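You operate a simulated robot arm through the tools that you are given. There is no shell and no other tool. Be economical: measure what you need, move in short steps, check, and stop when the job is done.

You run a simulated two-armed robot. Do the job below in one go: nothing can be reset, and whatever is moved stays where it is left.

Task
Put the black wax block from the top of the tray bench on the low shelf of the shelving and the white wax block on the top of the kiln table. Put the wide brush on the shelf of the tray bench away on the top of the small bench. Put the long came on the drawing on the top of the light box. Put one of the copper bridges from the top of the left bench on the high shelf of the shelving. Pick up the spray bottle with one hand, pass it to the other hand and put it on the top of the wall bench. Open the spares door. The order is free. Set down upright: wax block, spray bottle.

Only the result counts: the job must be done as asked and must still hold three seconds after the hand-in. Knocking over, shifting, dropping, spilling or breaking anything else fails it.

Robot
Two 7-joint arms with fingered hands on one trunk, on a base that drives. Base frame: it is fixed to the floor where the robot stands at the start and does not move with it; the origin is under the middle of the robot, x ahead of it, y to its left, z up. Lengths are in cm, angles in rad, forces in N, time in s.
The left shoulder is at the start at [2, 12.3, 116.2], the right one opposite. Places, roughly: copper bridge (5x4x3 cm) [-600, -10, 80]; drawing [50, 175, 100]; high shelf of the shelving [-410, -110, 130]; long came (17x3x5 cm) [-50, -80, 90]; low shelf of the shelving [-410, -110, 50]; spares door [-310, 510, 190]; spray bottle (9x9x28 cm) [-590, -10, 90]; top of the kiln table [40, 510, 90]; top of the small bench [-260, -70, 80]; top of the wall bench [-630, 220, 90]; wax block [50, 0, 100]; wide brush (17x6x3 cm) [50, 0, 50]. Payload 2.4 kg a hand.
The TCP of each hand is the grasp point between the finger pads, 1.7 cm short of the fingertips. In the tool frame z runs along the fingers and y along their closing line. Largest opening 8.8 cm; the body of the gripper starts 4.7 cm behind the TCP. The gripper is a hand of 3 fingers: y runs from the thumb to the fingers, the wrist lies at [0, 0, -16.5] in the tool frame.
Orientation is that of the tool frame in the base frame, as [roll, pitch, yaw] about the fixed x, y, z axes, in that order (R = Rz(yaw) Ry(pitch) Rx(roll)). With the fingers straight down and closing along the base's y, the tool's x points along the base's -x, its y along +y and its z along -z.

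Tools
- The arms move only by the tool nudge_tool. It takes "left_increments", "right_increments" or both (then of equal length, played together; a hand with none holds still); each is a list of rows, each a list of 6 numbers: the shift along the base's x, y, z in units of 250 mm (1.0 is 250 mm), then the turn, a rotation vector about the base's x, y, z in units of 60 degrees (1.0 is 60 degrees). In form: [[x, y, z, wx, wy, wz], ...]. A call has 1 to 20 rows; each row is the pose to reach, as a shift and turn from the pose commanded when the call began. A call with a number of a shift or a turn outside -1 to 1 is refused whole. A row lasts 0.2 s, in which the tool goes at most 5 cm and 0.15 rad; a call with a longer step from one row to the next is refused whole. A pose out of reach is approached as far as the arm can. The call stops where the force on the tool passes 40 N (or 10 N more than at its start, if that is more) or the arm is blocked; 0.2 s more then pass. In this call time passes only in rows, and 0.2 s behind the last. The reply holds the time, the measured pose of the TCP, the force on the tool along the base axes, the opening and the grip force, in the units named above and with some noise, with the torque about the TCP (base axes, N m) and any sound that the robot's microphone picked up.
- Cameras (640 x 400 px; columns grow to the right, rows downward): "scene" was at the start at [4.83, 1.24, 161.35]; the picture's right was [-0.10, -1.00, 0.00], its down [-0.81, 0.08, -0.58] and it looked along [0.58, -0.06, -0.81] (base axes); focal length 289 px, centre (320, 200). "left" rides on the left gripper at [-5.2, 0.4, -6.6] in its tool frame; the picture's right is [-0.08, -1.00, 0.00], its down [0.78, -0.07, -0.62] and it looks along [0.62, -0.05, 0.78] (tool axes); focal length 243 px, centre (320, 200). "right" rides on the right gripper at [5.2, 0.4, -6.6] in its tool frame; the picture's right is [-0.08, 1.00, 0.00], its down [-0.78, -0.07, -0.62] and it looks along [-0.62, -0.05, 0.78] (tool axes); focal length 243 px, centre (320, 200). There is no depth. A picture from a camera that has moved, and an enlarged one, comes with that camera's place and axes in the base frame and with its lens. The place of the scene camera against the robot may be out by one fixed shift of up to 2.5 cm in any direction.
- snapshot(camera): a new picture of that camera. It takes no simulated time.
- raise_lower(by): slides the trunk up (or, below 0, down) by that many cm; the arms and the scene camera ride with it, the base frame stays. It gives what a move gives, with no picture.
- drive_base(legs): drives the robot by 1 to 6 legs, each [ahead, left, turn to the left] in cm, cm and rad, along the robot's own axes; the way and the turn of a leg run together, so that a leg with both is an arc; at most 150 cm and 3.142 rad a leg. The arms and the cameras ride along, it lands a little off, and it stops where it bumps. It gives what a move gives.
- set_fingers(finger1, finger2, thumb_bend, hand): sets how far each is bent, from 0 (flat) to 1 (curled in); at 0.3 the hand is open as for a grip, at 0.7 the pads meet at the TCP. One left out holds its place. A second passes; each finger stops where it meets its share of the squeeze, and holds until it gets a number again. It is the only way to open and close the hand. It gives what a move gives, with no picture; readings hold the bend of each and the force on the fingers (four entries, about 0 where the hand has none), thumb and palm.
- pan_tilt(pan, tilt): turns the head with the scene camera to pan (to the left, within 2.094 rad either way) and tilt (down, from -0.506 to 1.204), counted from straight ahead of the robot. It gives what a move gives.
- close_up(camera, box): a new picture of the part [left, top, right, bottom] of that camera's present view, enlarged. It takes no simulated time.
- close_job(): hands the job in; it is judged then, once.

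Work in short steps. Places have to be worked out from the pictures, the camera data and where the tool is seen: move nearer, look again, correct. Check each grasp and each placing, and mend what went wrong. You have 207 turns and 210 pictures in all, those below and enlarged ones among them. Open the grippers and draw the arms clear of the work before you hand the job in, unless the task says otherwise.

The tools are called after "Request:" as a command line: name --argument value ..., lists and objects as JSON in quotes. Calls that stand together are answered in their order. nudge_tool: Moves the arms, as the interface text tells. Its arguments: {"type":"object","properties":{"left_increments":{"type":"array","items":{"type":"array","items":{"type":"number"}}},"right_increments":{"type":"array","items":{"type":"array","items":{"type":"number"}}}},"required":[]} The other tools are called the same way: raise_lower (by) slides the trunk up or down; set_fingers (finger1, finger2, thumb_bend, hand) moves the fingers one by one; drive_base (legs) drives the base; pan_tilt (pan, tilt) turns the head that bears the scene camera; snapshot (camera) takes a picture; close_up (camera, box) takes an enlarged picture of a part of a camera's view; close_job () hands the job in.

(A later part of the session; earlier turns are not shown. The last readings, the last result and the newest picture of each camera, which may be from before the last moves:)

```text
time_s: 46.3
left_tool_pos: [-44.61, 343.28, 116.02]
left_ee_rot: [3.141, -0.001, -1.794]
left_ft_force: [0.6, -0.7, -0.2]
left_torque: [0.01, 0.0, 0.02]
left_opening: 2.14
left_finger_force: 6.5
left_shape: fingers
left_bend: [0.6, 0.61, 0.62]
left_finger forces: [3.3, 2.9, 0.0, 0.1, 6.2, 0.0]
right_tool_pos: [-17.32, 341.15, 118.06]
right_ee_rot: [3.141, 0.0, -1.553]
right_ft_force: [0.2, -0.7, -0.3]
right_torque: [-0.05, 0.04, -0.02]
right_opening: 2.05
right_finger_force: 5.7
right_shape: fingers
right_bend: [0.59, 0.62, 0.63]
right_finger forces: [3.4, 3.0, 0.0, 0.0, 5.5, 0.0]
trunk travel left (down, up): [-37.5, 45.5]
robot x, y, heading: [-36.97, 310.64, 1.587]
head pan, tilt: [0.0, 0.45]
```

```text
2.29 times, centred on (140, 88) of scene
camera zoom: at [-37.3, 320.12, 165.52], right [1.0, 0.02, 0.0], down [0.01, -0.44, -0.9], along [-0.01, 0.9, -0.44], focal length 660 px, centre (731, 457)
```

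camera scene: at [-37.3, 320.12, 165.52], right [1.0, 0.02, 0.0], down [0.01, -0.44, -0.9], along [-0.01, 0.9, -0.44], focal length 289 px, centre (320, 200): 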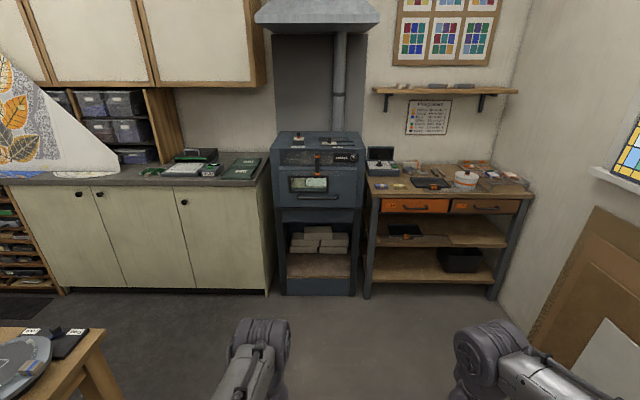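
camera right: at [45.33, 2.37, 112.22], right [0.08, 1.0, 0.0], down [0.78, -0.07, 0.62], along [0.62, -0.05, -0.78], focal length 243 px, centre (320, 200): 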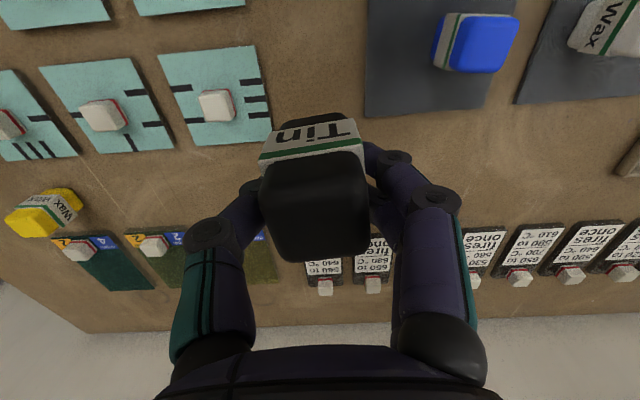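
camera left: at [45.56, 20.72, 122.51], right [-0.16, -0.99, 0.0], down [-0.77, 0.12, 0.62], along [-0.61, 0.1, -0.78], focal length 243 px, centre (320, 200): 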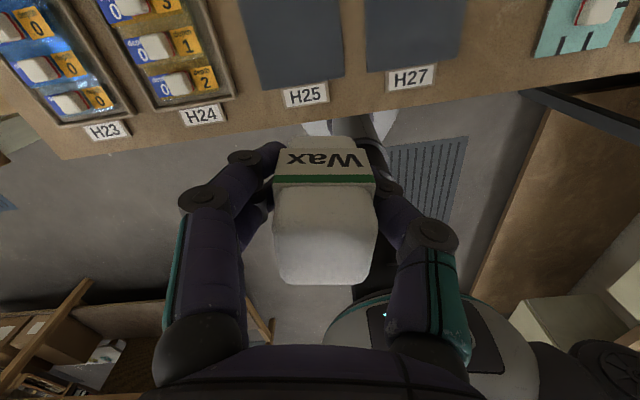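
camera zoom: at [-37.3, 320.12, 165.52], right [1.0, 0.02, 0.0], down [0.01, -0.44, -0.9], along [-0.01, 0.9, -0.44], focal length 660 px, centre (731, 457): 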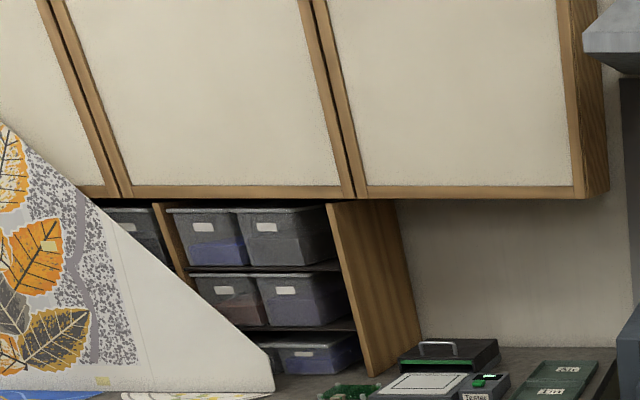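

I found a spot in the front strip, between the small yellow tile and the black tray, at about [21, 487.5]. I drive ahead and then strafe right, keeping distance, and look again.

Request:
drive_base --legs '[[0, 0, -0.017], [110, 0, 0], [0, -66, 0]]'

Request:
pan_tilt --pan 0.0 --tilt 0.8

Request:
snapshot --camera "scene"

Request:
snapshot --camera "right"

```text
time_s: 55.4
left_tool_pos: [20.49, 452.71, 115.99]
left_ee_rot: [3.14, -0.001, -1.837]
left_ft_force: [0.5, 0.2, -1.1]
left_torque: [0.02, -0.01, 0.01]
left_opening: 2.16
left_finger_force: 6.2
left_shape: fingers
left_bend: [0.6, 0.61, 0.62]
left_finger forces: [3.4, 2.9, 0.0, 0.0, 6.4, 0.0]
right_tool_pos: [47.81, 449.37, 117.93]
right_ee_rot: [3.141, 0.001, -1.597]
right_ft_force: [0.2, -0.3, -0.1]
right_torque: [0.0, -0.03, 0.0]
right_opening: 2.01
right_finger_force: 6.2
right_shape: fingers
right_bend: [0.59, 0.62, 0.63]
right_finger forces: [3.4, 3.0, 0.0, 0.0, 5.5, 0.0]
trunk travel left (down, up): [-37.5, 45.5]
robot x, y, heading: [27.04, 420.12, 1.547]
head pan, tilt: [0.0, 0.45]
```

```text
time_s: 56.2
left_tool_pos: [20.54, 452.71, 116.16]
left_ee_rot: [3.141, -0.003, -1.837]
left_ft_force: [0.0, 0.3, -0.6]
left_torque: [0.02, -0.02, 0.03]
left_opening: 2.18
left_finger_force: 5.7
left_shape: fingers
left_bend: [0.6, 0.61, 0.62]
left_finger forces: [3.2, 3.0, 0.0, 0.1, 6.2, 0.0]
right_tool_pos: [47.65, 449.55, 118.05]
right_ee_rot: [3.14, 0.001, -1.594]
right_ft_force: [0.3, -0.5, -1.0]
right_torque: [-0.01, 0.04, 0.04]
right_opening: 2.02
right_finger_force: 5.4
right_shape: fingers
right_bend: [0.59, 0.62, 0.63]
right_finger forces: [3.3, 3.0, 0.1, 0.0, 5.5, 0.0]
trunk travel left (down, up): [-37.5, 45.5]
robot x, y, heading: [27.2, 420.42, 1.549]
head pan, tilt: [0.0, 0.799]
```

```text
179 pictures are left
camera scene: at [26.65, 428.2, 162.48], right [1.0, -0.03, 0.0], down [-0.02, -0.72, -0.7], along [0.02, 0.7, -0.72], focal length 289 px, centre (320, 200)
```

scene: 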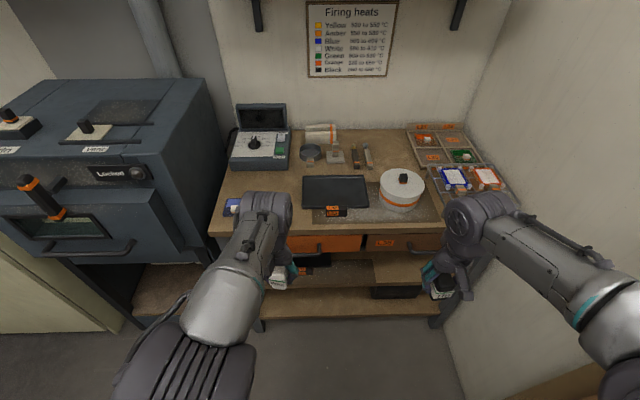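

```text
178 pictures are left
camera right: at [47.14, 444.51, 124.57], right [-0.99, 0.11, 0.0], down [0.09, 0.78, 0.62], along [0.07, 0.62, -0.78], focal length 243 px, centre (320, 200)
```

right: 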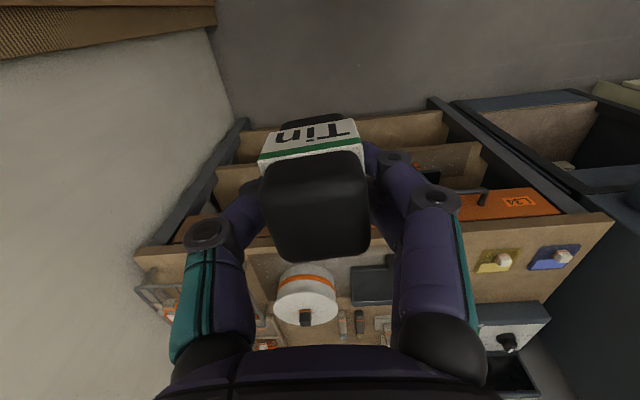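

The spot is confirmed: yellow tile ends at x≈17.8, tray starts ≈24, edge at y≈481. I drive 32 cm ahead, with the hands well above the table.

Request:
drive_base --legs '[[32, 0, 0]]'

Request:
snapshot --camera "left"

Request:
snapshot --camera "scene"

```text
time_s: 58.4
left_tool_pos: [21.11, 484.43, 116.07]
left_ee_rot: [3.141, -0.001, -1.836]
left_ft_force: [0.3, -0.1, -1.2]
left_torque: [0.02, 0.01, 0.01]
left_opening: 2.14
left_finger_force: 6.6
left_shape: fingers
left_bend: [0.6, 0.61, 0.62]
left_finger forces: [3.3, 2.9, 0.0, 0.1, 6.4, 0.0]
right_tool_pos: [48.44, 481.34, 118.06]
right_ee_rot: [-3.141, -0.001, -1.593]
right_ft_force: [0.4, 0.1, -0.2]
right_torque: [-0.03, -0.01, 0.01]
right_opening: 2.02
right_finger_force: 5.8
right_shape: fingers
right_bend: [0.59, 0.62, 0.63]
right_finger forces: [3.3, 3.0, 0.0, 0.0, 5.5, 0.1]
trunk travel left (down, up): [-37.5, 45.5]
robot x, y, heading: [27.65, 451.7, 1.548]
head pan, tilt: [0.0, 0.799]
```

```text
177 pictures are left
camera left: at [22.12, 489.66, 122.43], right [0.98, -0.18, 0.0], down [-0.14, -0.77, 0.62], along [-0.11, -0.61, -0.78], focal length 243 px, centre (320, 200)
```

left: 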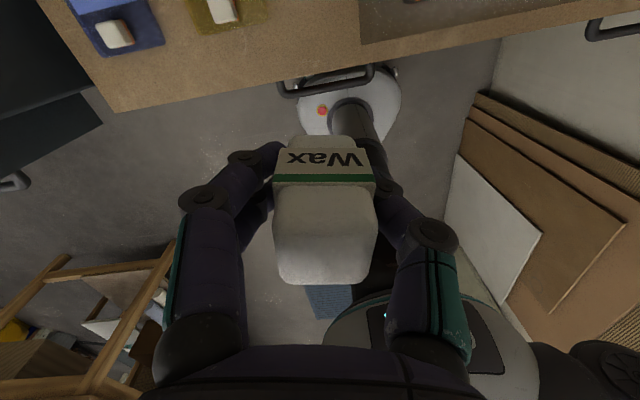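

```text
176 pictures are left
camera scene: at [27.37, 459.95, 162.47], right [1.0, -0.02, 0.0], down [-0.02, -0.72, -0.7], along [0.02, 0.7, -0.72], focal length 289 px, centre (320, 200)
```

scene: 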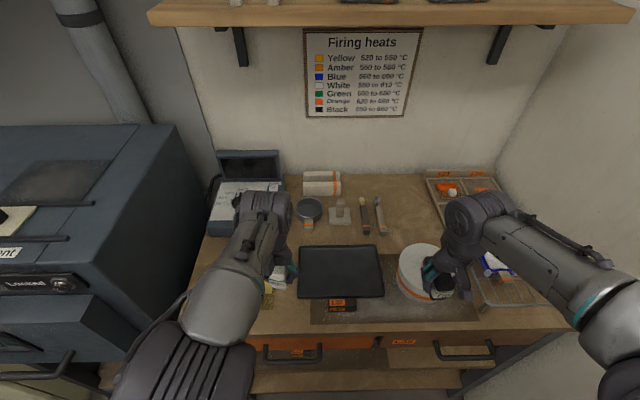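

I place at about [21, 487.3]: turn the hand square, move there and descend to z≈97 first.

Request:
nudge_tool --left_increments '[[0, 0.06, -0.1, 0, 0, 0.1], [0, 0.116, -0.25, 0, 0, 0.2], [0, 0.116, -0.4, 0, 0, 0.253], [0, 0.116, -0.55, 0, 0, 0.253], [0, 0.116, -0.7, 0, 0, 0.253], [0, 0.116, -0.76, 0, 0, 0.253]]'

Request:
snapshot --camera "left"

Request:
snapshot --camera "scene"

```text
time_s: 59.8
left_tool_pos: [21.07, 487.23, 97.1]
left_ee_rot: [-3.141, 0.0, -1.57]
left_ft_force: [-0.4, 0.1, -1.0]
left_torque: [-0.01, -0.01, 0.01]
left_opening: 2.13
left_finger_force: 6.3
left_shape: fingers
left_bend: [0.6, 0.61, 0.62]
left_finger forces: [3.3, 2.9, 0.1, 0.0, 6.2, 0.1]
right_tool_pos: [48.36, 481.33, 118.04]
right_ee_rot: [-3.141, 0.001, -1.592]
right_ft_force: [-1.2, 0.5, -0.3]
right_torque: [-0.02, 0.01, -0.02]
right_opening: 2.03
right_finger_force: 5.8
right_shape: fingers
right_bend: [0.59, 0.62, 0.63]
right_finger forces: [3.4, 3.0, 0.0, 0.1, 5.4, 0.0]
trunk travel left (down, up): [-37.5, 45.5]
robot x, y, heading: [27.66, 451.61, 1.552]
head pan, tilt: [0.0, 0.799]
```

```text
175 pictures are left
camera left: at [20.71, 492.59, 103.58], right [1.0, 0.09, 0.0], down [0.07, -0.78, 0.62], along [0.05, -0.62, -0.78], focal length 243 px, centre (320, 200)
```

left: 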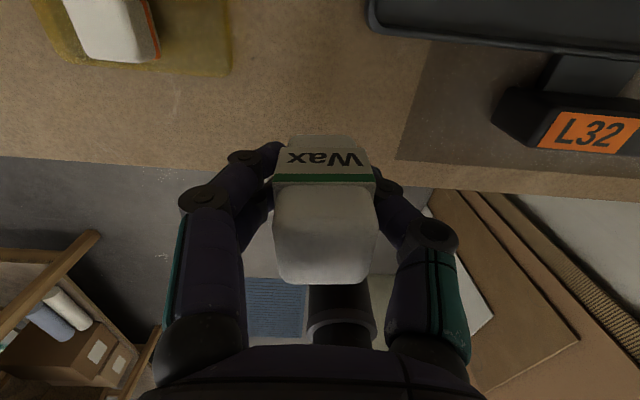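

```text
174 pictures are left
camera scene: at [27.37, 459.84, 162.48], right [1.0, -0.02, 0.0], down [-0.02, -0.72, -0.7], along [0.02, 0.7, -0.72], focal length 289 px, centre (320, 200)
```

scene: 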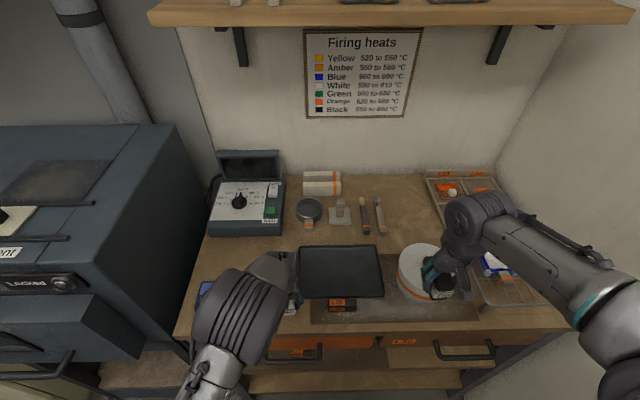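

The strip is free under the block (edge y≈483, tile ≈489.5). I lower further and watch the vertical force.

Request:
nudge_tool --left_increments '[[0, -0.016, -0.06, 0, 0, 0], [0, -0.016, -0.12, 0, 0, 0]]'

Request:
nudge_tool --left_increments '[[0, 0, -0.016, 0, 0, 0], [0, 0, -0.03, 0, 0, 0]]'

Request:
snapshot --camera "left"

```text
time_s: 60.4
left_tool_pos: [21.12, 486.82, 94.12]
left_ee_rot: [3.141, 0.001, -1.57]
left_ft_force: [-0.1, 0.3, -0.4]
left_torque: [0.01, -0.02, -0.02]
left_opening: 2.14
left_finger_force: 6.5
left_shape: fingers
left_bend: [0.6, 0.61, 0.62]
left_finger forces: [3.2, 2.9, 0.0, 0.1, 6.2, 0.0]
right_tool_pos: [48.34, 481.35, 117.97]
right_ee_rot: [3.141, -0.001, -1.593]
right_ft_force: [-0.2, 0.0, -0.6]
right_torque: [0.02, 0.01, 0.0]
right_opening: 2.02
right_finger_force: 6.1
right_shape: fingers
right_bend: [0.59, 0.62, 0.63]
right_finger forces: [3.4, 3.1, 0.0, 0.0, 5.4, 0.0]
trunk travel left (down, up): [-37.5, 45.5]
robot x, y, heading: [27.61, 451.94, 1.549]
head pan, tilt: [0.0, 0.799]
```

```text
time_s: 61.0
left_tool_pos: [20.97, 486.81, 93.29]
left_ee_rot: [-3.141, 0.0, -1.569]
left_ft_force: [-0.7, 0.1, 0.3]
left_torque: [0.0, -0.01, -0.02]
left_opening: 2.15
left_finger_force: 6.3
left_shape: fingers
left_bend: [0.6, 0.61, 0.62]
left_finger forces: [3.3, 3.0, 0.0, 0.1, 6.1, 0.0]
right_tool_pos: [48.38, 481.4, 118.04]
right_ee_rot: [-3.141, 0.0, -1.594]
right_ft_force: [-0.5, 0.4, -0.4]
right_torque: [0.01, -0.02, 0.01]
right_opening: 2.04
right_finger_force: 6.0
right_shape: fingers
right_bend: [0.59, 0.62, 0.63]
right_finger forces: [3.5, 3.0, 0.0, 0.0, 5.5, 0.0]
trunk travel left (down, up): [-37.5, 45.5]
robot x, y, heading: [27.9, 451.38, 1.552]
head pan, tilt: [0.0, 0.799]
```

```text
173 pictures are left
camera left: at [20.65, 492.15, 99.75], right [1.0, 0.09, 0.0], down [0.07, -0.78, 0.62], along [0.05, -0.62, -0.78], focal length 243 px, centre (320, 200)
```

left: 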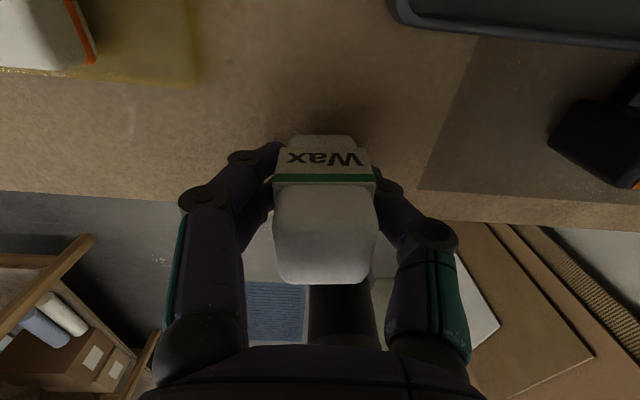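

No contact yet; shadow shows it is close. I continue down in 3 mm rows.

Request:
nudge_tool --left_increments '[[0, 0, -0.012, 0, 0, 0], [0, 0, -0.024, 0, 0, 0]]'

Request:
nudge_tool --left_increments '[[0, 0, -0.01, 0, 0, 0], [0, 0, -0.02, 0, 0, 0]]'

Request:
nudge_tool --left_increments '[[0, 0, -0.01, 0, 0, 0]]'

Request:
snapshot --camera "left"

```text
time_s: 61.5
left_tool_pos: [21.13, 486.82, 92.74]
left_ee_rot: [-3.141, 0.0, -1.568]
left_ft_force: [-1.0, 0.1, 7.3]
left_torque: [-0.04, -0.01, 0.01]
left_opening: 2.12
left_finger_force: 7.4
left_shape: fingers
left_bend: [0.6, 0.61, 0.63]
left_finger forces: [3.9, 3.8, 0.0, 0.1, 7.0, 0.1]
right_tool_pos: [48.34, 481.18, 117.99]
right_ee_rot: [-3.142, 0.001, -1.593]
right_ft_force: [-0.5, -0.1, -0.6]
right_torque: [0.01, 0.02, 0.0]
right_opening: 2.03
right_finger_force: 5.3
right_shape: fingers
right_bend: [0.59, 0.62, 0.63]
right_finger forces: [3.5, 3.2, 0.0, 0.0, 5.5, 0.1]
trunk travel left (down, up): [-37.5, 45.5]
robot x, y, heading: [27.82, 452.06, 1.544]
head pan, tilt: [0.0, 0.799]
```

```text
time_s: 62.1
left_tool_pos: [21.08, 486.93, 92.24]
left_ee_rot: [-3.141, 0.0, -1.569]
left_ft_force: [-2.7, -0.1, 12.3]
left_torque: [0.0, 0.06, 0.02]
left_opening: 2.09
left_finger_force: 7.9
left_shape: fingers
left_bend: [0.61, 0.62, 0.64]
left_finger forces: [4.8, 4.4, 0.0, 0.1, 7.0, 0.1]
right_tool_pos: [48.41, 481.22, 118.03]
right_ee_rot: [-3.141, -0.002, -1.592]
right_ft_force: [1.3, 0.6, -0.3]
right_torque: [0.0, 0.01, -0.03]
right_opening: 2.04
right_finger_force: 5.2
right_shape: fingers
right_bend: [0.59, 0.62, 0.63]
right_finger forces: [3.4, 3.0, 0.0, 0.0, 5.4, 0.0]
trunk travel left (down, up): [-37.5, 45.5]
robot x, y, heading: [27.66, 451.93, 1.552]
head pan, tilt: [0.0, 0.799]
```

```text
time_s: 62.5
left_tool_pos: [21.18, 486.82, 92.05]
left_ee_rot: [3.141, 0.003, -1.57]
left_ft_force: [-3.4, 1.2, 20.4]
left_torque: [0.02, 0.14, 0.01]
left_opening: 2.11
left_finger_force: 12.6
left_shape: fingers
left_bend: [0.63, 0.63, 0.64]
left_finger forces: [8.7, 7.4, 0.0, 0.1, 9.7, 0.0]
right_tool_pos: [48.33, 481.07, 118.02]
right_ee_rot: [3.142, 0.002, -1.595]
right_ft_force: [-0.1, -0.6, -0.7]
right_torque: [-0.01, 0.01, 0.01]
right_opening: 2.03
right_finger_force: 5.9
right_shape: fingers
right_bend: [0.59, 0.62, 0.63]
right_finger forces: [3.4, 3.0, 0.0, 0.0, 5.5, 0.0]
trunk travel left (down, up): [-37.5, 45.5]
robot x, y, heading: [27.43, 451.82, 1.548]
head pan, tilt: [0.0, 0.799]
```

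```text
172 pictures are left
camera left: at [20.78, 492.1, 98.49], right [1.0, 0.09, 0.0], down [0.07, -0.78, 0.62], along [0.05, -0.62, -0.79], focal length 243 px, centre (320, 200)
```

left: 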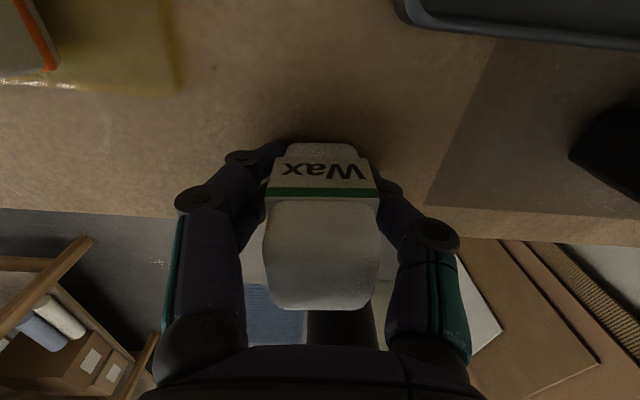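

Contact came at z≈92.9 and I pressed a bit too far (20 N). I back up 0.5 cm to relieve, then open.

Request:
nudge_tool --left_increments '[[0, 0, 0.018, 0, 0, 0]]'

Request:
set_fingers --hand "left" --finger1 0.5 --finger2 0.5 --thumb_bend 0.5

Request:
snapshot --camera "left"

```text
time_s: 63.0
left_tool_pos: [21.2, 486.84, 92.27]
left_ee_rot: [-3.141, -0.004, -1.57]
left_ft_force: [-0.2, -1.3, -0.2]
left_torque: [0.03, 0.0, -0.02]
left_opening: 2.14
left_finger_force: 6.2
left_shape: fingers
left_bend: [0.61, 0.62, 0.63]
left_finger forces: [3.5, 3.2, 0.0, 0.0, 6.6, 0.0]
right_tool_pos: [48.48, 481.16, 117.98]
right_ee_rot: [-3.142, -0.001, -1.592]
right_ft_force: [-0.4, 0.4, -0.6]
right_torque: [0.02, 0.03, 0.01]
right_opening: 2.03
right_finger_force: 6.0
right_shape: fingers
right_bend: [0.59, 0.62, 0.63]
right_finger forces: [3.5, 2.9, 0.0, 0.0, 5.5, 0.0]
trunk travel left (down, up): [-37.5, 45.5]
robot x, y, heading: [27.92, 451.82, 1.542]
head pan, tilt: [0.0, 0.799]
```

```text
time_s: 64.0
left_tool_pos: [21.19, 486.73, 92.43]
left_ee_rot: [3.141, -0.002, -1.57]
left_ft_force: [-0.4, 0.0, -0.1]
left_torque: [0.02, 0.0, -0.01]
left_opening: 3.95
left_finger_force: 0.0
left_shape: fingers
left_bend: [0.5, 0.5, 0.5]
left_finger forces: [0.0, 0.1, 0.0, 0.0, 0.0, 0.0]
right_tool_pos: [48.29, 481.21, 117.94]
right_ee_rot: [-3.141, -0.001, -1.594]
right_ft_force: [-0.2, -0.6, -1.7]
right_torque: [-0.02, -0.01, -0.02]
right_opening: 2.05
right_finger_force: 5.8
right_shape: fingers
right_bend: [0.59, 0.62, 0.63]
right_finger forces: [3.4, 2.9, 0.1, 0.1, 5.5, 0.0]
trunk travel left (down, up): [-37.5, 45.5]
robot x, y, heading: [27.75, 451.63, 1.549]
head pan, tilt: [0.0, 0.799]
```

```text
171 pictures are left
camera left: at [20.79, 492.12, 98.82], right [1.0, 0.09, 0.0], down [0.07, -0.78, 0.62], along [0.05, -0.62, -0.78], focal length 243 px, centre (320, 200)
```

left: 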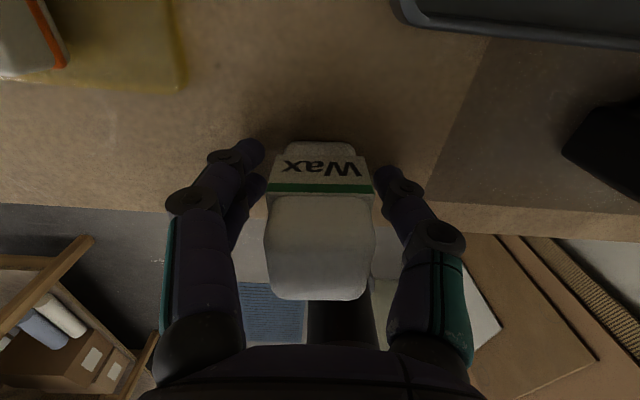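

The block stands free. I raise the hand straight up and check.

Request:
nudge_tool --left_increments '[[0, 0, 0.1, 0, 0, 0], [0, 0, 0.25, 0, 0, 0], [0, 0, 0.4, 0, 0, 0], [0, 0, 0.55, 0, 0, 0], [0, 0, 0.7, 0, 0, 0], [0, 0, 0.85, 0, 0, 0]]'

Request:
snapshot --camera "left"

```text
time_s: 65.3
left_tool_pos: [21.33, 486.61, 113.64]
left_ee_rot: [-3.141, 0.0, -1.569]
left_ft_force: [1.7, 0.7, 0.4]
left_torque: [0.01, 0.0, -0.02]
left_opening: 3.96
left_finger_force: 0.0
left_shape: fingers
left_bend: [0.5, 0.5, 0.5]
left_finger forces: [0.0, 0.0, 0.0, 0.1, 0.0, 0.0]
right_tool_pos: [48.37, 481.27, 117.97]
right_ee_rot: [-3.14, 0.001, -1.593]
right_ft_force: [-0.7, 0.7, 0.5]
right_torque: [-0.02, -0.03, 0.02]
right_opening: 2.01
right_finger_force: 5.5
right_shape: fingers
right_bend: [0.59, 0.62, 0.63]
right_finger forces: [3.4, 2.9, 0.0, 0.0, 5.5, 0.0]
trunk travel left (down, up): [-37.5, 45.5]
robot x, y, heading: [27.78, 451.86, 1.545]
head pan, tilt: [0.0, 0.799]
```

```text
170 pictures are left
camera left: at [20.95, 491.99, 120.07], right [1.0, 0.09, 0.0], down [0.07, -0.78, 0.62], along [0.05, -0.62, -0.78], focal length 243 px, centre (320, 200)
```

left: 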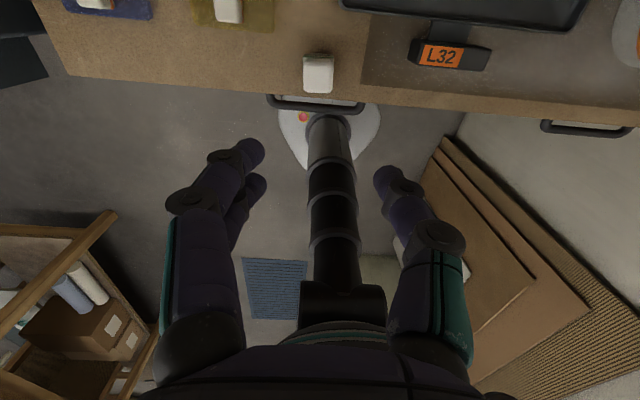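

The white block stands on the kiln table. Next the spares door: I back off and look to the left along the passage.

Request:
drive_base --legs '[[-32, 0, 0.022]]'

Request:
pan_tilt --pan 1.6 --tilt 0.45

Request:
snapshot --camera "scene"

Request:
pan_tilt --pan 1.2 --tilt -0.1

Request:
snapshot --camera "scene"

```text
time_s: 67.5
left_tool_pos: [20.11, 454.14, 113.59]
left_ee_rot: [-3.141, 0.001, -1.546]
left_ft_force: [-0.4, 0.2, 0.0]
left_torque: [0.0, -0.02, 0.01]
left_opening: 3.98
left_finger_force: 0.0
left_shape: fingers
left_bend: [0.5, 0.5, 0.5]
left_finger forces: [0.1, 0.0, 0.1, 0.0, 0.0, 0.0]
right_tool_pos: [47.33, 449.26, 118.04]
right_ee_rot: [-3.141, 0.003, -1.57]
right_ft_force: [-0.2, -1.0, -1.2]
right_torque: [0.0, 0.03, -0.01]
right_opening: 2.03
right_finger_force: 6.2
right_shape: fingers
right_bend: [0.59, 0.62, 0.63]
right_finger forces: [3.5, 3.0, 0.0, 0.1, 5.5, 0.0]
trunk travel left (down, up): [-37.5, 45.5]
robot x, y, heading: [27.34, 419.01, 1.57]
head pan, tilt: [0.0, 0.799]
```

```text
time_s: 69.2
left_tool_pos: [20.22, 454.31, 113.61]
left_ee_rot: [-3.141, -0.002, -1.546]
left_ft_force: [0.4, 0.0, 0.3]
left_torque: [-0.02, 0.04, -0.04]
left_opening: 3.96
left_finger_force: 0.1
left_shape: fingers
left_bend: [0.5, 0.5, 0.5]
left_finger forces: [0.0, 0.0, 0.1, 0.0, 0.0, 0.0]
right_tool_pos: [47.45, 449.41, 117.99]
right_ee_rot: [-3.141, 0.001, -1.571]
right_ft_force: [-0.6, -0.3, -0.2]
right_torque: [0.01, 0.0, -0.01]
right_opening: 2.01
right_finger_force: 5.8
right_shape: fingers
right_bend: [0.59, 0.62, 0.63]
right_finger forces: [3.5, 3.0, 0.0, 0.1, 5.5, 0.0]
trunk travel left (down, up): [-37.5, 45.5]
robot x, y, heading: [27.23, 419.3, 1.571]
head pan, tilt: [1.6, 0.45]
```

```text
169 pictures are left
camera scene: at [17.7, 419.13, 165.52], right [-0.03, 1.0, 0.0], down [0.44, 0.01, -0.9], along [-0.9, -0.03, -0.44], focal length 289 px, centre (320, 200)
```

scene: 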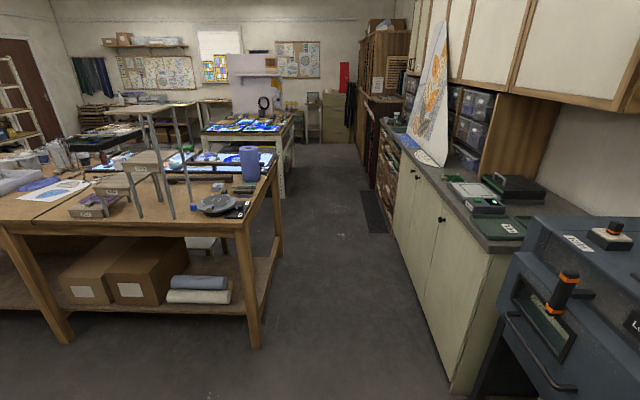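

```text
time_s: 70.1
left_tool_pos: [20.28, 454.25, 113.54]
left_ee_rot: [-3.141, -0.001, -1.548]
left_ft_force: [0.0, 0.1, 0.6]
left_torque: [-0.01, -0.02, 0.0]
left_opening: 3.94
left_finger_force: 0.0
left_shape: fingers
left_bend: [0.5, 0.5, 0.5]
left_finger forces: [0.0, 0.0, 0.1, 0.0, 0.0, 0.1]
right_tool_pos: [47.4, 449.35, 118.08]
right_ee_rot: [-3.142, -0.001, -1.57]
right_ft_force: [-0.7, 0.1, -0.2]
right_torque: [0.02, 0.01, -0.03]
right_opening: 2.04
right_finger_force: 5.7
right_shape: fingers
right_bend: [0.59, 0.62, 0.63]
right_finger forces: [3.4, 3.0, 0.0, 0.1, 5.5, 0.0]
trunk travel left (down, up): [-37.5, 45.5]
robot x, y, heading: [27.34, 419.44, 1.571]
head pan, tilt: [1.201, -0.099]
```

```text
168 pictures are left
camera scene: at [18.76, 422.55, 170.56], right [0.36, 0.93, 0.0], down [-0.09, 0.04, -1.0], along [-0.93, 0.36, 0.1], focal length 289 px, centre (320, 200)
```

scene: 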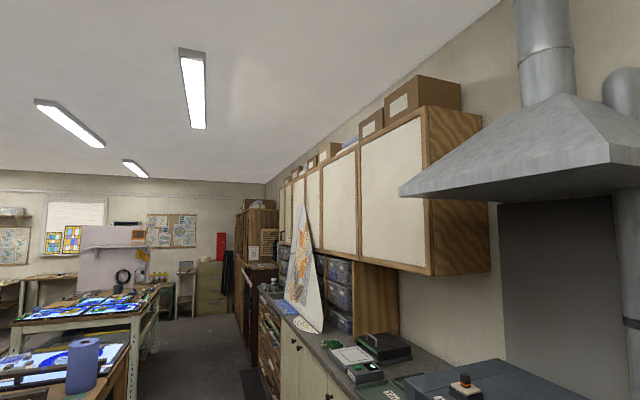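

The passage between centre table (y<378) and counter (y>483) is clear. I drive left along y≈425, staying back while passing the kiln.

Request:
drive_base --legs '[[-10, 0, 0], [0, 90, 0], [16, 50, 0], [0, 90, 0]]'

Request:
pan_tilt --pan 0.75 --tilt -0.1

Request:
snapshot --camera "scene"

```text
time_s: 82.7
left_tool_pos: [-211.01, 463.57, 113.57]
left_ee_rot: [-3.14, -0.002, -1.579]
left_ft_force: [0.7, -0.6, 0.1]
left_torque: [0.01, 0.02, 0.01]
left_opening: 3.98
left_finger_force: 0.2
left_shape: fingers
left_bend: [0.5, 0.5, 0.5]
left_finger forces: [0.0, 0.0, 0.1, 0.0, 0.0, 0.0]
right_tool_pos: [-184.03, 457.76, 117.99]
right_ee_rot: [3.141, 0.001, -1.605]
right_ft_force: [-0.3, -0.1, -1.0]
right_torque: [-0.02, -0.03, 0.01]
right_opening: 2.03
right_finger_force: 6.0
right_shape: fingers
right_bend: [0.59, 0.62, 0.63]
right_finger forces: [3.4, 3.0, 0.0, 0.0, 5.6, 0.1]
trunk travel left (down, up): [-37.5, 45.5]
robot x, y, heading: [-205.27, 428.41, 1.533]
head pan, tilt: [1.201, -0.099]
```

```text
time_s: 83.6
left_tool_pos: [-210.97, 463.61, 113.58]
left_ee_rot: [-3.141, -0.001, -1.579]
left_ft_force: [-0.2, -1.0, -0.3]
left_torque: [0.03, 0.0, 0.02]
left_opening: 3.98
left_finger_force: 0.1
left_shape: fingers
left_bend: [0.5, 0.5, 0.5]
left_finger forces: [0.1, 0.0, 0.0, 0.0, 0.0, 0.0]
right_tool_pos: [-183.98, 457.84, 118.05]
right_ee_rot: [-3.14, -0.001, -1.604]
right_ft_force: [-0.1, 0.6, -0.3]
right_torque: [0.01, -0.04, -0.01]
right_opening: 2.02
right_finger_force: 6.1
right_shape: fingers
right_bend: [0.59, 0.62, 0.63]
right_finger forces: [3.4, 2.8, 0.0, 0.1, 5.5, 0.0]
trunk travel left (down, up): [-37.5, 45.5]
robot x, y, heading: [-205.33, 429.15, 1.54]
head pan, tilt: [0.75, -0.099]
```

```text
167 pictures are left
camera scene: at [-211.25, 435.14, 170.57], right [0.75, 0.66, 0.0], down [-0.07, 0.07, -1.0], along [-0.65, 0.75, 0.1], focal length 289 px, centre (320, 200)
```

scene: 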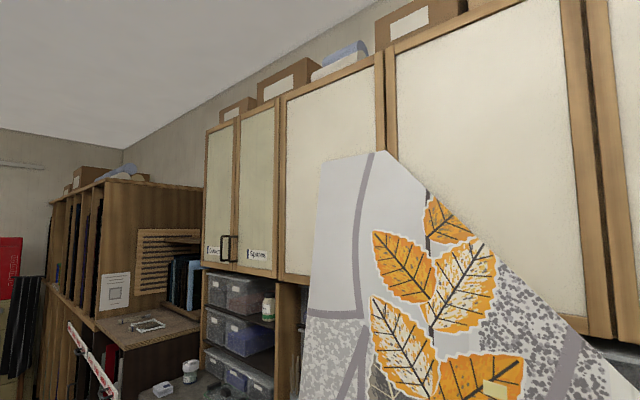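

Two narrow doors with labels: the right one seems to be "Spares". I drive further left and look closely.

Request:
drive_base --legs '[[0, 75, 0.03]]'

Request:
pan_tilt --pan 0.3 --tilt 0.0

Request:
snapshot --camera "scene"

```text
time_s: 87.7
left_tool_pos: [-285.39, 465.42, 113.57]
left_ee_rot: [-3.142, -0.001, -1.568]
left_ft_force: [0.7, -0.3, 0.3]
left_torque: [0.03, 0.01, -0.02]
left_opening: 3.98
left_finger_force: 0.1
left_shape: fingers
left_bend: [0.5, 0.5, 0.5]
left_finger forces: [0.0, 0.1, 0.0, 0.1, 0.0, 0.1]
right_tool_pos: [-258.39, 459.96, 118.02]
right_ee_rot: [3.14, 0.0, -1.591]
right_ft_force: [-0.9, 0.1, -0.7]
right_torque: [-0.03, 0.0, 0.0]
right_opening: 2.02
right_finger_force: 5.7
right_shape: fingers
right_bend: [0.59, 0.62, 0.63]
right_finger forces: [3.3, 2.9, 0.0, 0.1, 5.5, 0.1]
trunk travel left (down, up): [-37.5, 45.5]
robot x, y, heading: [-279.03, 430.39, 1.553]
head pan, tilt: [0.75, -0.099]
```

```text
time_s: 88.5
left_tool_pos: [-285.3, 465.48, 113.63]
left_ee_rot: [3.14, -0.004, -1.566]
left_ft_force: [0.6, 0.7, -0.2]
left_torque: [0.04, 0.01, 0.02]
left_opening: 3.95
left_finger_force: 0.0
left_shape: fingers
left_bend: [0.5, 0.5, 0.5]
left_finger forces: [0.0, 0.0, 0.0, 0.0, 0.0, 0.1]
right_tool_pos: [-258.26, 460.04, 118.08]
right_ee_rot: [3.141, 0.001, -1.589]
right_ft_force: [0.0, 0.8, 0.3]
right_torque: [0.02, 0.01, -0.01]
right_opening: 1.99
right_finger_force: 6.1
right_shape: fingers
right_bend: [0.59, 0.62, 0.63]
right_finger forces: [3.3, 2.8, 0.0, 0.1, 5.4, 0.0]
trunk travel left (down, up): [-37.5, 45.5]
robot x, y, heading: [-279.21, 430.3, 1.551]
head pan, tilt: [0.3, 0.0]
```

```text
166 pictures are left
camera scene: at [-281.86, 439.15, 169.69], right [0.96, 0.28, 0.0], down [0.0, 0.0, -1.0], along [-0.28, 0.96, 0.0], focal length 289 px, centre (320, 200)
```

scene: 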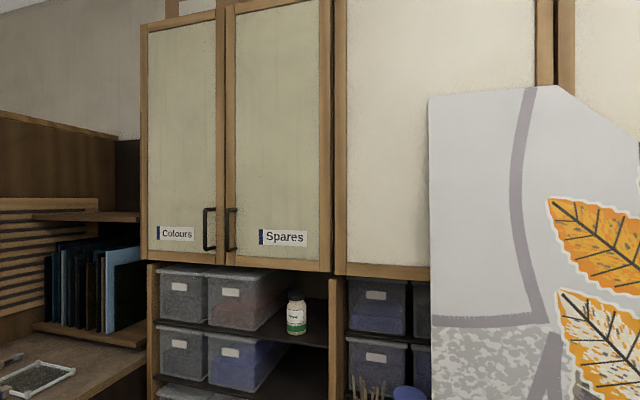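

The "Spares" door is x −330…−300 at y≈510, with a vertical handle at about [−327, 508, 161] on its left side, hinge on the right. I check the counter and surroundings below before approaching.

Request:
pan_tilt --pan 0.6 --tilt 0.7

Request:
snapshot --camera "scene"

Request:
raise_lower --by 42

```text
time_s: 89.6
left_tool_pos: [-285.32, 465.48, 113.6]
left_ee_rot: [3.141, -0.004, -1.565]
left_ft_force: [0.1, -0.1, 0.0]
left_torque: [0.03, 0.03, 0.0]
left_opening: 3.96
left_finger_force: 0.1
left_shape: fingers
left_bend: [0.5, 0.5, 0.5]
left_finger forces: [0.1, 0.0, 0.1, 0.1, 0.0, 0.0]
right_tool_pos: [-258.21, 460.06, 118.06]
right_ee_rot: [3.141, 0.0, -1.59]
right_ft_force: [0.6, 0.6, -2.0]
right_torque: [0.02, -0.03, -0.03]
right_opening: 2.03
right_finger_force: 5.8
right_shape: fingers
right_bend: [0.59, 0.62, 0.63]
right_finger forces: [3.4, 2.9, 0.0, 0.0, 5.4, 0.1]
trunk travel left (down, up): [-37.5, 45.5]
robot x, y, heading: [-278.78, 430.78, 1.553]
head pan, tilt: [0.6, 0.7]
```

```text
165 pictures are left
camera scene: at [-284.01, 437.6, 163.31], right [0.84, 0.55, 0.0], down [0.35, -0.54, -0.77], along [-0.42, 0.64, -0.64], focal length 289 px, centre (320, 200)
```

scene: 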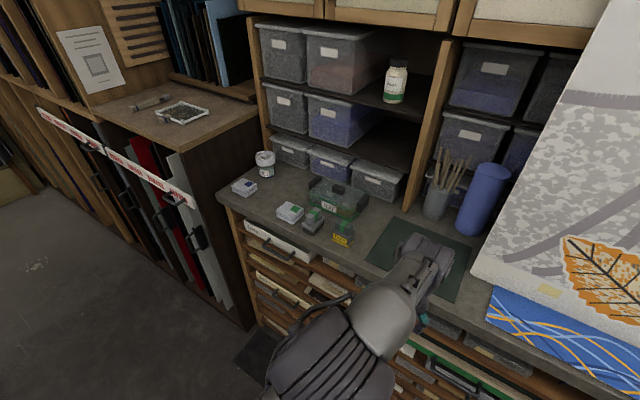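

```text
refused: 42 is not a number from -40 to 40
```

All fronts are at y≥476, so approaching to y≈446 is safe. I raise the trunk, open the left hand and turn it to point forward in two calls.

Request:
raise_lower --by 40

Request:
set_fingers --hand "left" --finger1 0.3 --finger2 0.3 --thumb_bend 0.3

Request:
nudge_tool --left_increments '[[0, 0.08, 0.02, 0.14, 0, 0], [0, 0.16, 0.04, 0.28, 0, 0], [0, 0.25, 0.06, 0.42, 0, 0], [0, 0.33, 0.08, 0.56, 0, 0], [0, 0.42, 0.1, 0.7, 0, 0], [0, 0.5, 0.12, 0.75, 0, 0]]' --right_increments '[[0.1, 0, 0, 0, 0, 0], [0.2, 0, 0, 0, 0, 0], [0.3, 0, 0, 0, 0, 0], [0.4, 0, 0, 0, 0, 0], [0.4, 0, 0, 0, 0, 0], [0.4, 0, 0, 0, 0, 0]]'

Request:
nudge_tool --left_increments '[[0, 0.08, 0.02, 0.14, 0, 0], [0, 0.16, 0.04, 0.28, 0, 0], [0, 0.25, 0.06, 0.42, 0, 0], [0, 0.33, 0.08, 0.56, 0, 0], [0, 0.4, 0.1, 0.7, 0, 0], [0, 0.45, 0.12, 0.75, 0, 0]]'

```text
time_s: 93.5
left_tool_pos: [-285.24, 465.39, 153.58]
left_ee_rot: [-3.14, -0.002, -1.565]
left_ft_force: [-0.1, 0.5, -0.3]
left_torque: [0.03, 0.0, 0.05]
left_opening: 3.94
left_finger_force: 0.1
left_shape: fingers
left_bend: [0.5, 0.5, 0.5]
left_finger forces: [0.1, 0.1, 0.0, 0.0, 0.0, 0.1]
right_tool_pos: [-258.32, 459.98, 157.94]
right_ee_rot: [3.141, 0.001, -1.59]
right_ft_force: [0.7, -0.4, 0.0]
right_torque: [-0.01, 0.03, -0.02]
right_opening: 2.03
right_finger_force: 6.0
right_shape: fingers
right_bend: [0.59, 0.62, 0.63]
right_finger forces: [3.4, 2.9, 0.1, 0.0, 5.4, 0.0]
trunk travel left (down, up): [-77.5, 5.5]
robot x, y, heading: [-279.28, 430.53, 1.554]
head pan, tilt: [0.6, 0.7]
```

```text
time_s: 94.5
left_tool_pos: [-285.26, 465.43, 153.56]
left_ee_rot: [3.14, -0.002, -1.566]
left_ft_force: [-0.1, -0.3, -0.1]
left_torque: [0.04, -0.01, -0.01]
left_opening: 8.42
left_finger_force: 0.1
left_shape: fingers
left_bend: [0.3, 0.3, 0.3]
left_finger forces: [0.0, 0.0, 0.0, 0.0, 0.0, 0.0]
right_tool_pos: [-258.31, 460.12, 158.17]
right_ee_rot: [3.141, 0.0, -1.589]
right_ft_force: [-0.2, 0.5, -0.1]
right_torque: [0.0, 0.02, -0.02]
right_opening: 2.04
right_finger_force: 6.1
right_shape: fingers
right_bend: [0.59, 0.62, 0.63]
right_finger forces: [3.5, 2.9, 0.1, 0.1, 5.6, 0.1]
trunk travel left (down, up): [-77.5, 5.5]
robot x, y, heading: [-278.95, 430.02, 1.552]
head pan, tilt: [0.6, 0.7]
```

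```text
time_s: 95.8
left_tool_pos: [-285.31, 478.07, 156.67]
left_ee_rot: [-3.137, 0.785, -1.564]
left_ft_force: [0.6, -0.5, 0.1]
left_torque: [0.04, 0.02, 0.04]
left_opening: 8.4
left_finger_force: 0.0
left_shape: fingers
left_bend: [0.3, 0.3, 0.3]
left_finger forces: [0.0, 0.1, 0.0, 0.0, 0.0, 0.0]
right_tool_pos: [-248.22, 460.2, 157.99]
right_ee_rot: [3.141, 0.0, -1.589]
right_ft_force: [-0.1, -0.8, -0.1]
right_torque: [0.0, 0.0, -0.02]
right_opening: 2.02
right_finger_force: 6.3
right_shape: fingers
right_bend: [0.6, 0.62, 0.63]
right_finger forces: [3.4, 2.8, 0.0, 0.1, 5.4, 0.0]
trunk travel left (down, up): [-77.5, 5.5]
robot x, y, heading: [-278.84, 430.78, 1.55]
head pan, tilt: [0.6, 0.7]
```

```text
time_s: 97.2
left_tool_pos: [-284.22, 493.53, 160.0]
left_ee_rot: [-1.897, 1.565, -0.329]
left_ft_force: [-0.3, -0.3, -0.3]
left_torque: [-0.01, -0.01, -0.02]
left_opening: 8.42
left_finger_force: 0.1
left_shape: fingers
left_bend: [0.3, 0.3, 0.3]
left_finger forces: [0.0, 0.0, 0.0, 0.0, 0.0, 0.1]
left hand out of reach, approached as far as the arm can: row 2, 3, 4, 5, 6
right_tool_pos: [-248.25, 460.05, 158.01]
right_ee_rot: [-3.141, 0.0, -1.591]
right_ft_force: [-0.3, 0.6, -1.0]
right_torque: [0.0, 0.01, -0.01]
right_opening: 2.02
right_finger_force: 6.0
right_shape: fingers
right_bend: [0.6, 0.62, 0.63]
right_finger forces: [3.4, 2.9, 0.1, 0.0, 5.5, 0.1]
trunk travel left (down, up): [-77.5, 5.5]
robot x, y, heading: [-278.96, 430.8, 1.549]
head pan, tilt: [0.6, 0.7]
```

The left hand now points forward at [−284, 493.5, 160]. I look with both cameras before moving to the handle.

Request:
snapshot --camera "left"

Request:
pan_tilt --pan 0.5 --tilt 0.6

Request:
snapshot --camera "scene"

```text
164 pictures are left
camera left: at [-284.59, 487.05, 165.13], right [1.0, 0.0, 0.09], down [0.07, -0.62, -0.78], along [0.06, 0.78, -0.62], focal length 243 px, centre (320, 200)
```

left: 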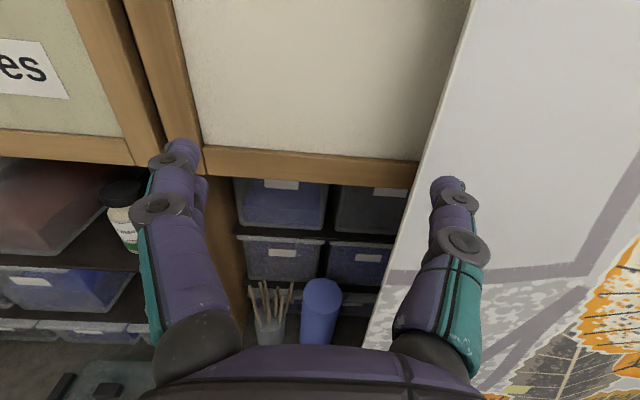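

```text
time_s: 97.9
left_tool_pos: [-284.23, 493.53, 160.04]
left_ee_rot: [-1.903, 1.565, -0.332]
left_ft_force: [0.1, 0.3, 0.9]
left_torque: [-0.02, 0.02, -0.02]
left_opening: 8.43
left_finger_force: 0.0
left_shape: fingers
left_bend: [0.3, 0.3, 0.3]
left_finger forces: [0.0, 0.1, 0.0, 0.0, 0.1, 0.0]
right_tool_pos: [-248.23, 460.19, 158.11]
right_ee_rot: [3.141, 0.001, -1.589]
right_ft_force: [-0.3, 0.1, 0.2]
right_torque: [0.01, 0.0, 0.0]
right_opening: 2.02
right_finger_force: 5.2
right_shape: fingers
right_bend: [0.6, 0.62, 0.63]
right_finger forces: [3.5, 2.8, 0.0, 0.0, 5.4, 0.0]
trunk travel left (down, up): [-77.5, 5.5]
robot x, y, heading: [-278.93, 430.75, 1.554]
head pan, tilt: [0.499, 0.6]
```

```text
163 pictures are left
camera scene: at [-283.42, 438.36, 204.16], right [0.89, 0.46, 0.0], down [0.26, -0.5, -0.82], along [-0.38, 0.73, -0.57], focal length 289 px, centre (320, 200)
```

scene: 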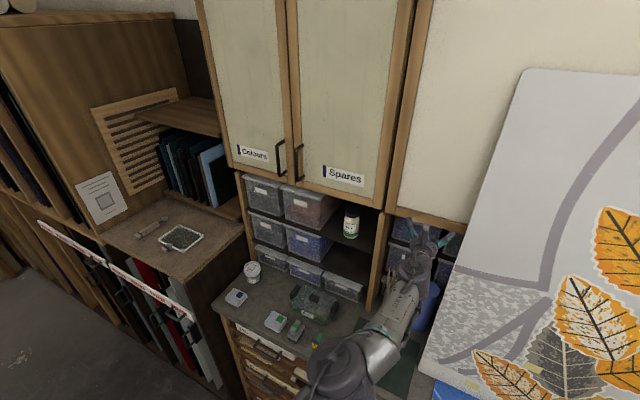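

The hand is close to the artwork panel, so I back off first, then strafe left to line up with the handle (now estimated [−320.5, 501, 161]).

Request:
drive_base --legs '[[-8, 0, 0.018], [0, 36, 0]]'

Request:
snapshot --camera "left"

```text
time_s: 100.9
left_tool_pos: [-321.48, 485.34, 160.17]
left_ee_rot: [-1.849, 1.567, -0.258]
left_ft_force: [0.7, 0.5, -0.1]
left_torque: [0.01, 0.0, -0.01]
left_opening: 8.42
left_finger_force: 0.0
left_shape: fingers
left_bend: [0.3, 0.3, 0.3]
left_finger forces: [0.0, 0.0, 0.1, 0.0, 0.0, 0.0]
right_tool_pos: [-284.75, 452.65, 158.05]
right_ee_rot: [-3.14, -0.001, -1.57]
right_ft_force: [0.4, -0.2, -0.9]
right_torque: [0.0, 0.0, -0.01]
right_opening: 2.01
right_finger_force: 6.3
right_shape: fingers
right_bend: [0.6, 0.62, 0.63]
right_finger forces: [3.4, 2.8, 0.0, 0.1, 5.5, 0.1]
trunk travel left (down, up): [-77.5, 5.5]
robot x, y, heading: [-314.99, 422.62, 1.571]
head pan, tilt: [0.499, 0.6]
```

```text
162 pictures are left
camera left: at [-321.7, 478.86, 165.19], right [1.0, 0.02, 0.09], down [0.08, -0.62, -0.78], along [0.04, 0.78, -0.62], focal length 243 px, centre (320, 200)
```

left: 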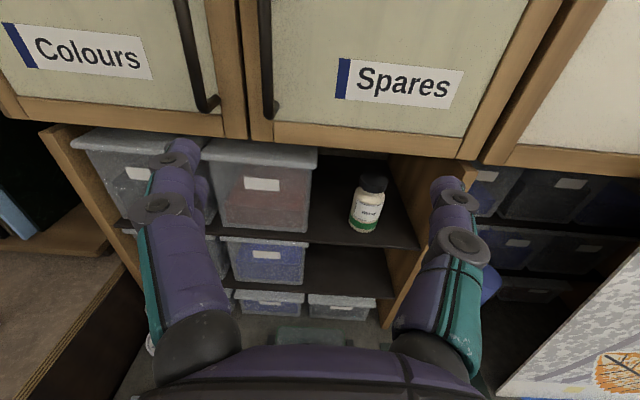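

The two handles are at x≈−326 (Spares) and −332 (Colours), only 6 cm apart, so I use a narrower opening. I shift the hand to x −326, z 162.5 and drive 7 cm nearer.

Request:
set_fingers --hand "left" --finger1 0.5 --finger2 0.5 --thumb_bend 0.5

Request:
nudge_tool --left_increments '[[-0.09, 0, 0.05, 0, 0, 0], [-0.18, 0, 0.1, 0, 0, 0]]'

Request:
drive_base --legs '[[7, 0, 0]]'

Request:
snapshot --camera "left"

```text
time_s: 101.9
left_tool_pos: [-321.38, 485.39, 160.17]
left_ee_rot: [-1.861, 1.566, -0.272]
left_ft_force: [0.0, 0.2, 0.3]
left_torque: [-0.01, 0.01, 0.0]
left_opening: 4.05
left_finger_force: 0.0
left_shape: fingers
left_bend: [0.5, 0.5, 0.5]
left_finger forces: [0.0, 0.0, 0.0, 0.0, 0.0, 0.1]
right_tool_pos: [-284.82, 452.55, 158.02]
right_ee_rot: [3.141, 0.0, -1.57]
right_ft_force: [0.2, 0.1, 0.0]
right_torque: [0.0, 0.01, -0.02]
right_opening: 2.0
right_finger_force: 5.7
right_shape: fingers
right_bend: [0.6, 0.62, 0.63]
right_finger forces: [3.4, 2.7, 0.0, 0.1, 5.5, 0.0]
trunk travel left (down, up): [-77.5, 5.5]
robot x, y, heading: [-314.89, 422.42, 1.574]
head pan, tilt: [0.499, 0.6]
```

```text
time_s: 102.5
left_tool_pos: [-326.03, 485.19, 162.86]
left_ee_rot: [-1.663, 1.567, -0.076]
left_ft_force: [-0.2, -0.3, -0.2]
left_torque: [-0.02, 0.02, -0.01]
left_opening: 4.05
left_finger_force: 0.1
left_shape: fingers
left_bend: [0.5, 0.5, 0.5]
left_finger forces: [0.1, 0.0, 0.0, 0.0, 0.0, 0.0]
right_tool_pos: [-284.92, 452.71, 158.18]
right_ee_rot: [3.14, 0.0, -1.569]
right_ft_force: [-0.6, 0.1, -0.2]
right_torque: [0.0, 0.03, 0.01]
right_opening: 2.03
right_finger_force: 5.8
right_shape: fingers
right_bend: [0.6, 0.62, 0.63]
right_finger forces: [3.4, 2.7, 0.1, 0.0, 5.5, 0.1]
trunk travel left (down, up): [-77.5, 5.5]
robot x, y, heading: [-315.02, 422.66, 1.573]
head pan, tilt: [0.499, 0.6]
```

```text
time_s: 103.5
left_tool_pos: [-325.97, 491.79, 163.01]
left_ee_rot: [-1.174, 1.565, 0.415]
left_ft_force: [-0.6, -0.3, -0.3]
left_torque: [0.01, -0.03, 0.01]
left_opening: 4.07
left_finger_force: 0.0
left_shape: fingers
left_bend: [0.5, 0.5, 0.5]
left_finger forces: [0.0, 0.0, 0.1, 0.0, 0.0, 0.0]
right_tool_pos: [-284.91, 459.19, 158.2]
right_ee_rot: [-3.141, 0.004, -1.571]
right_ft_force: [0.3, -0.3, -0.7]
right_torque: [0.03, 0.01, 0.01]
right_opening: 2.0
right_finger_force: 5.9
right_shape: fingers
right_bend: [0.6, 0.62, 0.63]
right_finger forces: [3.3, 2.8, 0.0, 0.0, 5.4, 0.0]
trunk travel left (down, up): [-77.5, 5.5]
robot x, y, heading: [-315.11, 429.5, 1.568]
head pan, tilt: [0.499, 0.6]
```

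```text
161 pictures are left
camera left: at [-326.21, 485.3, 168.05], right [1.0, 0.02, 0.09], down [0.08, -0.62, -0.78], along [0.04, 0.79, -0.62], focal length 243 px, centre (320, 200)
```

left: 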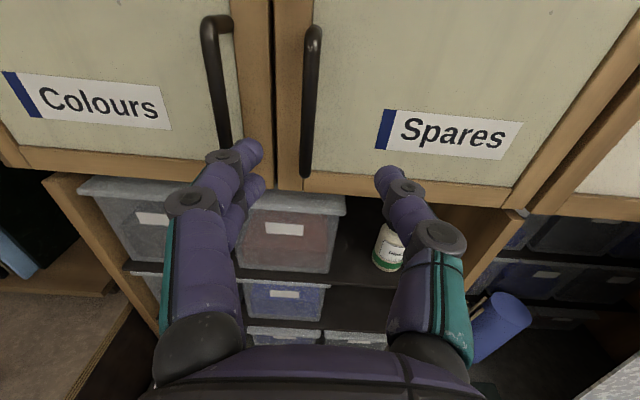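

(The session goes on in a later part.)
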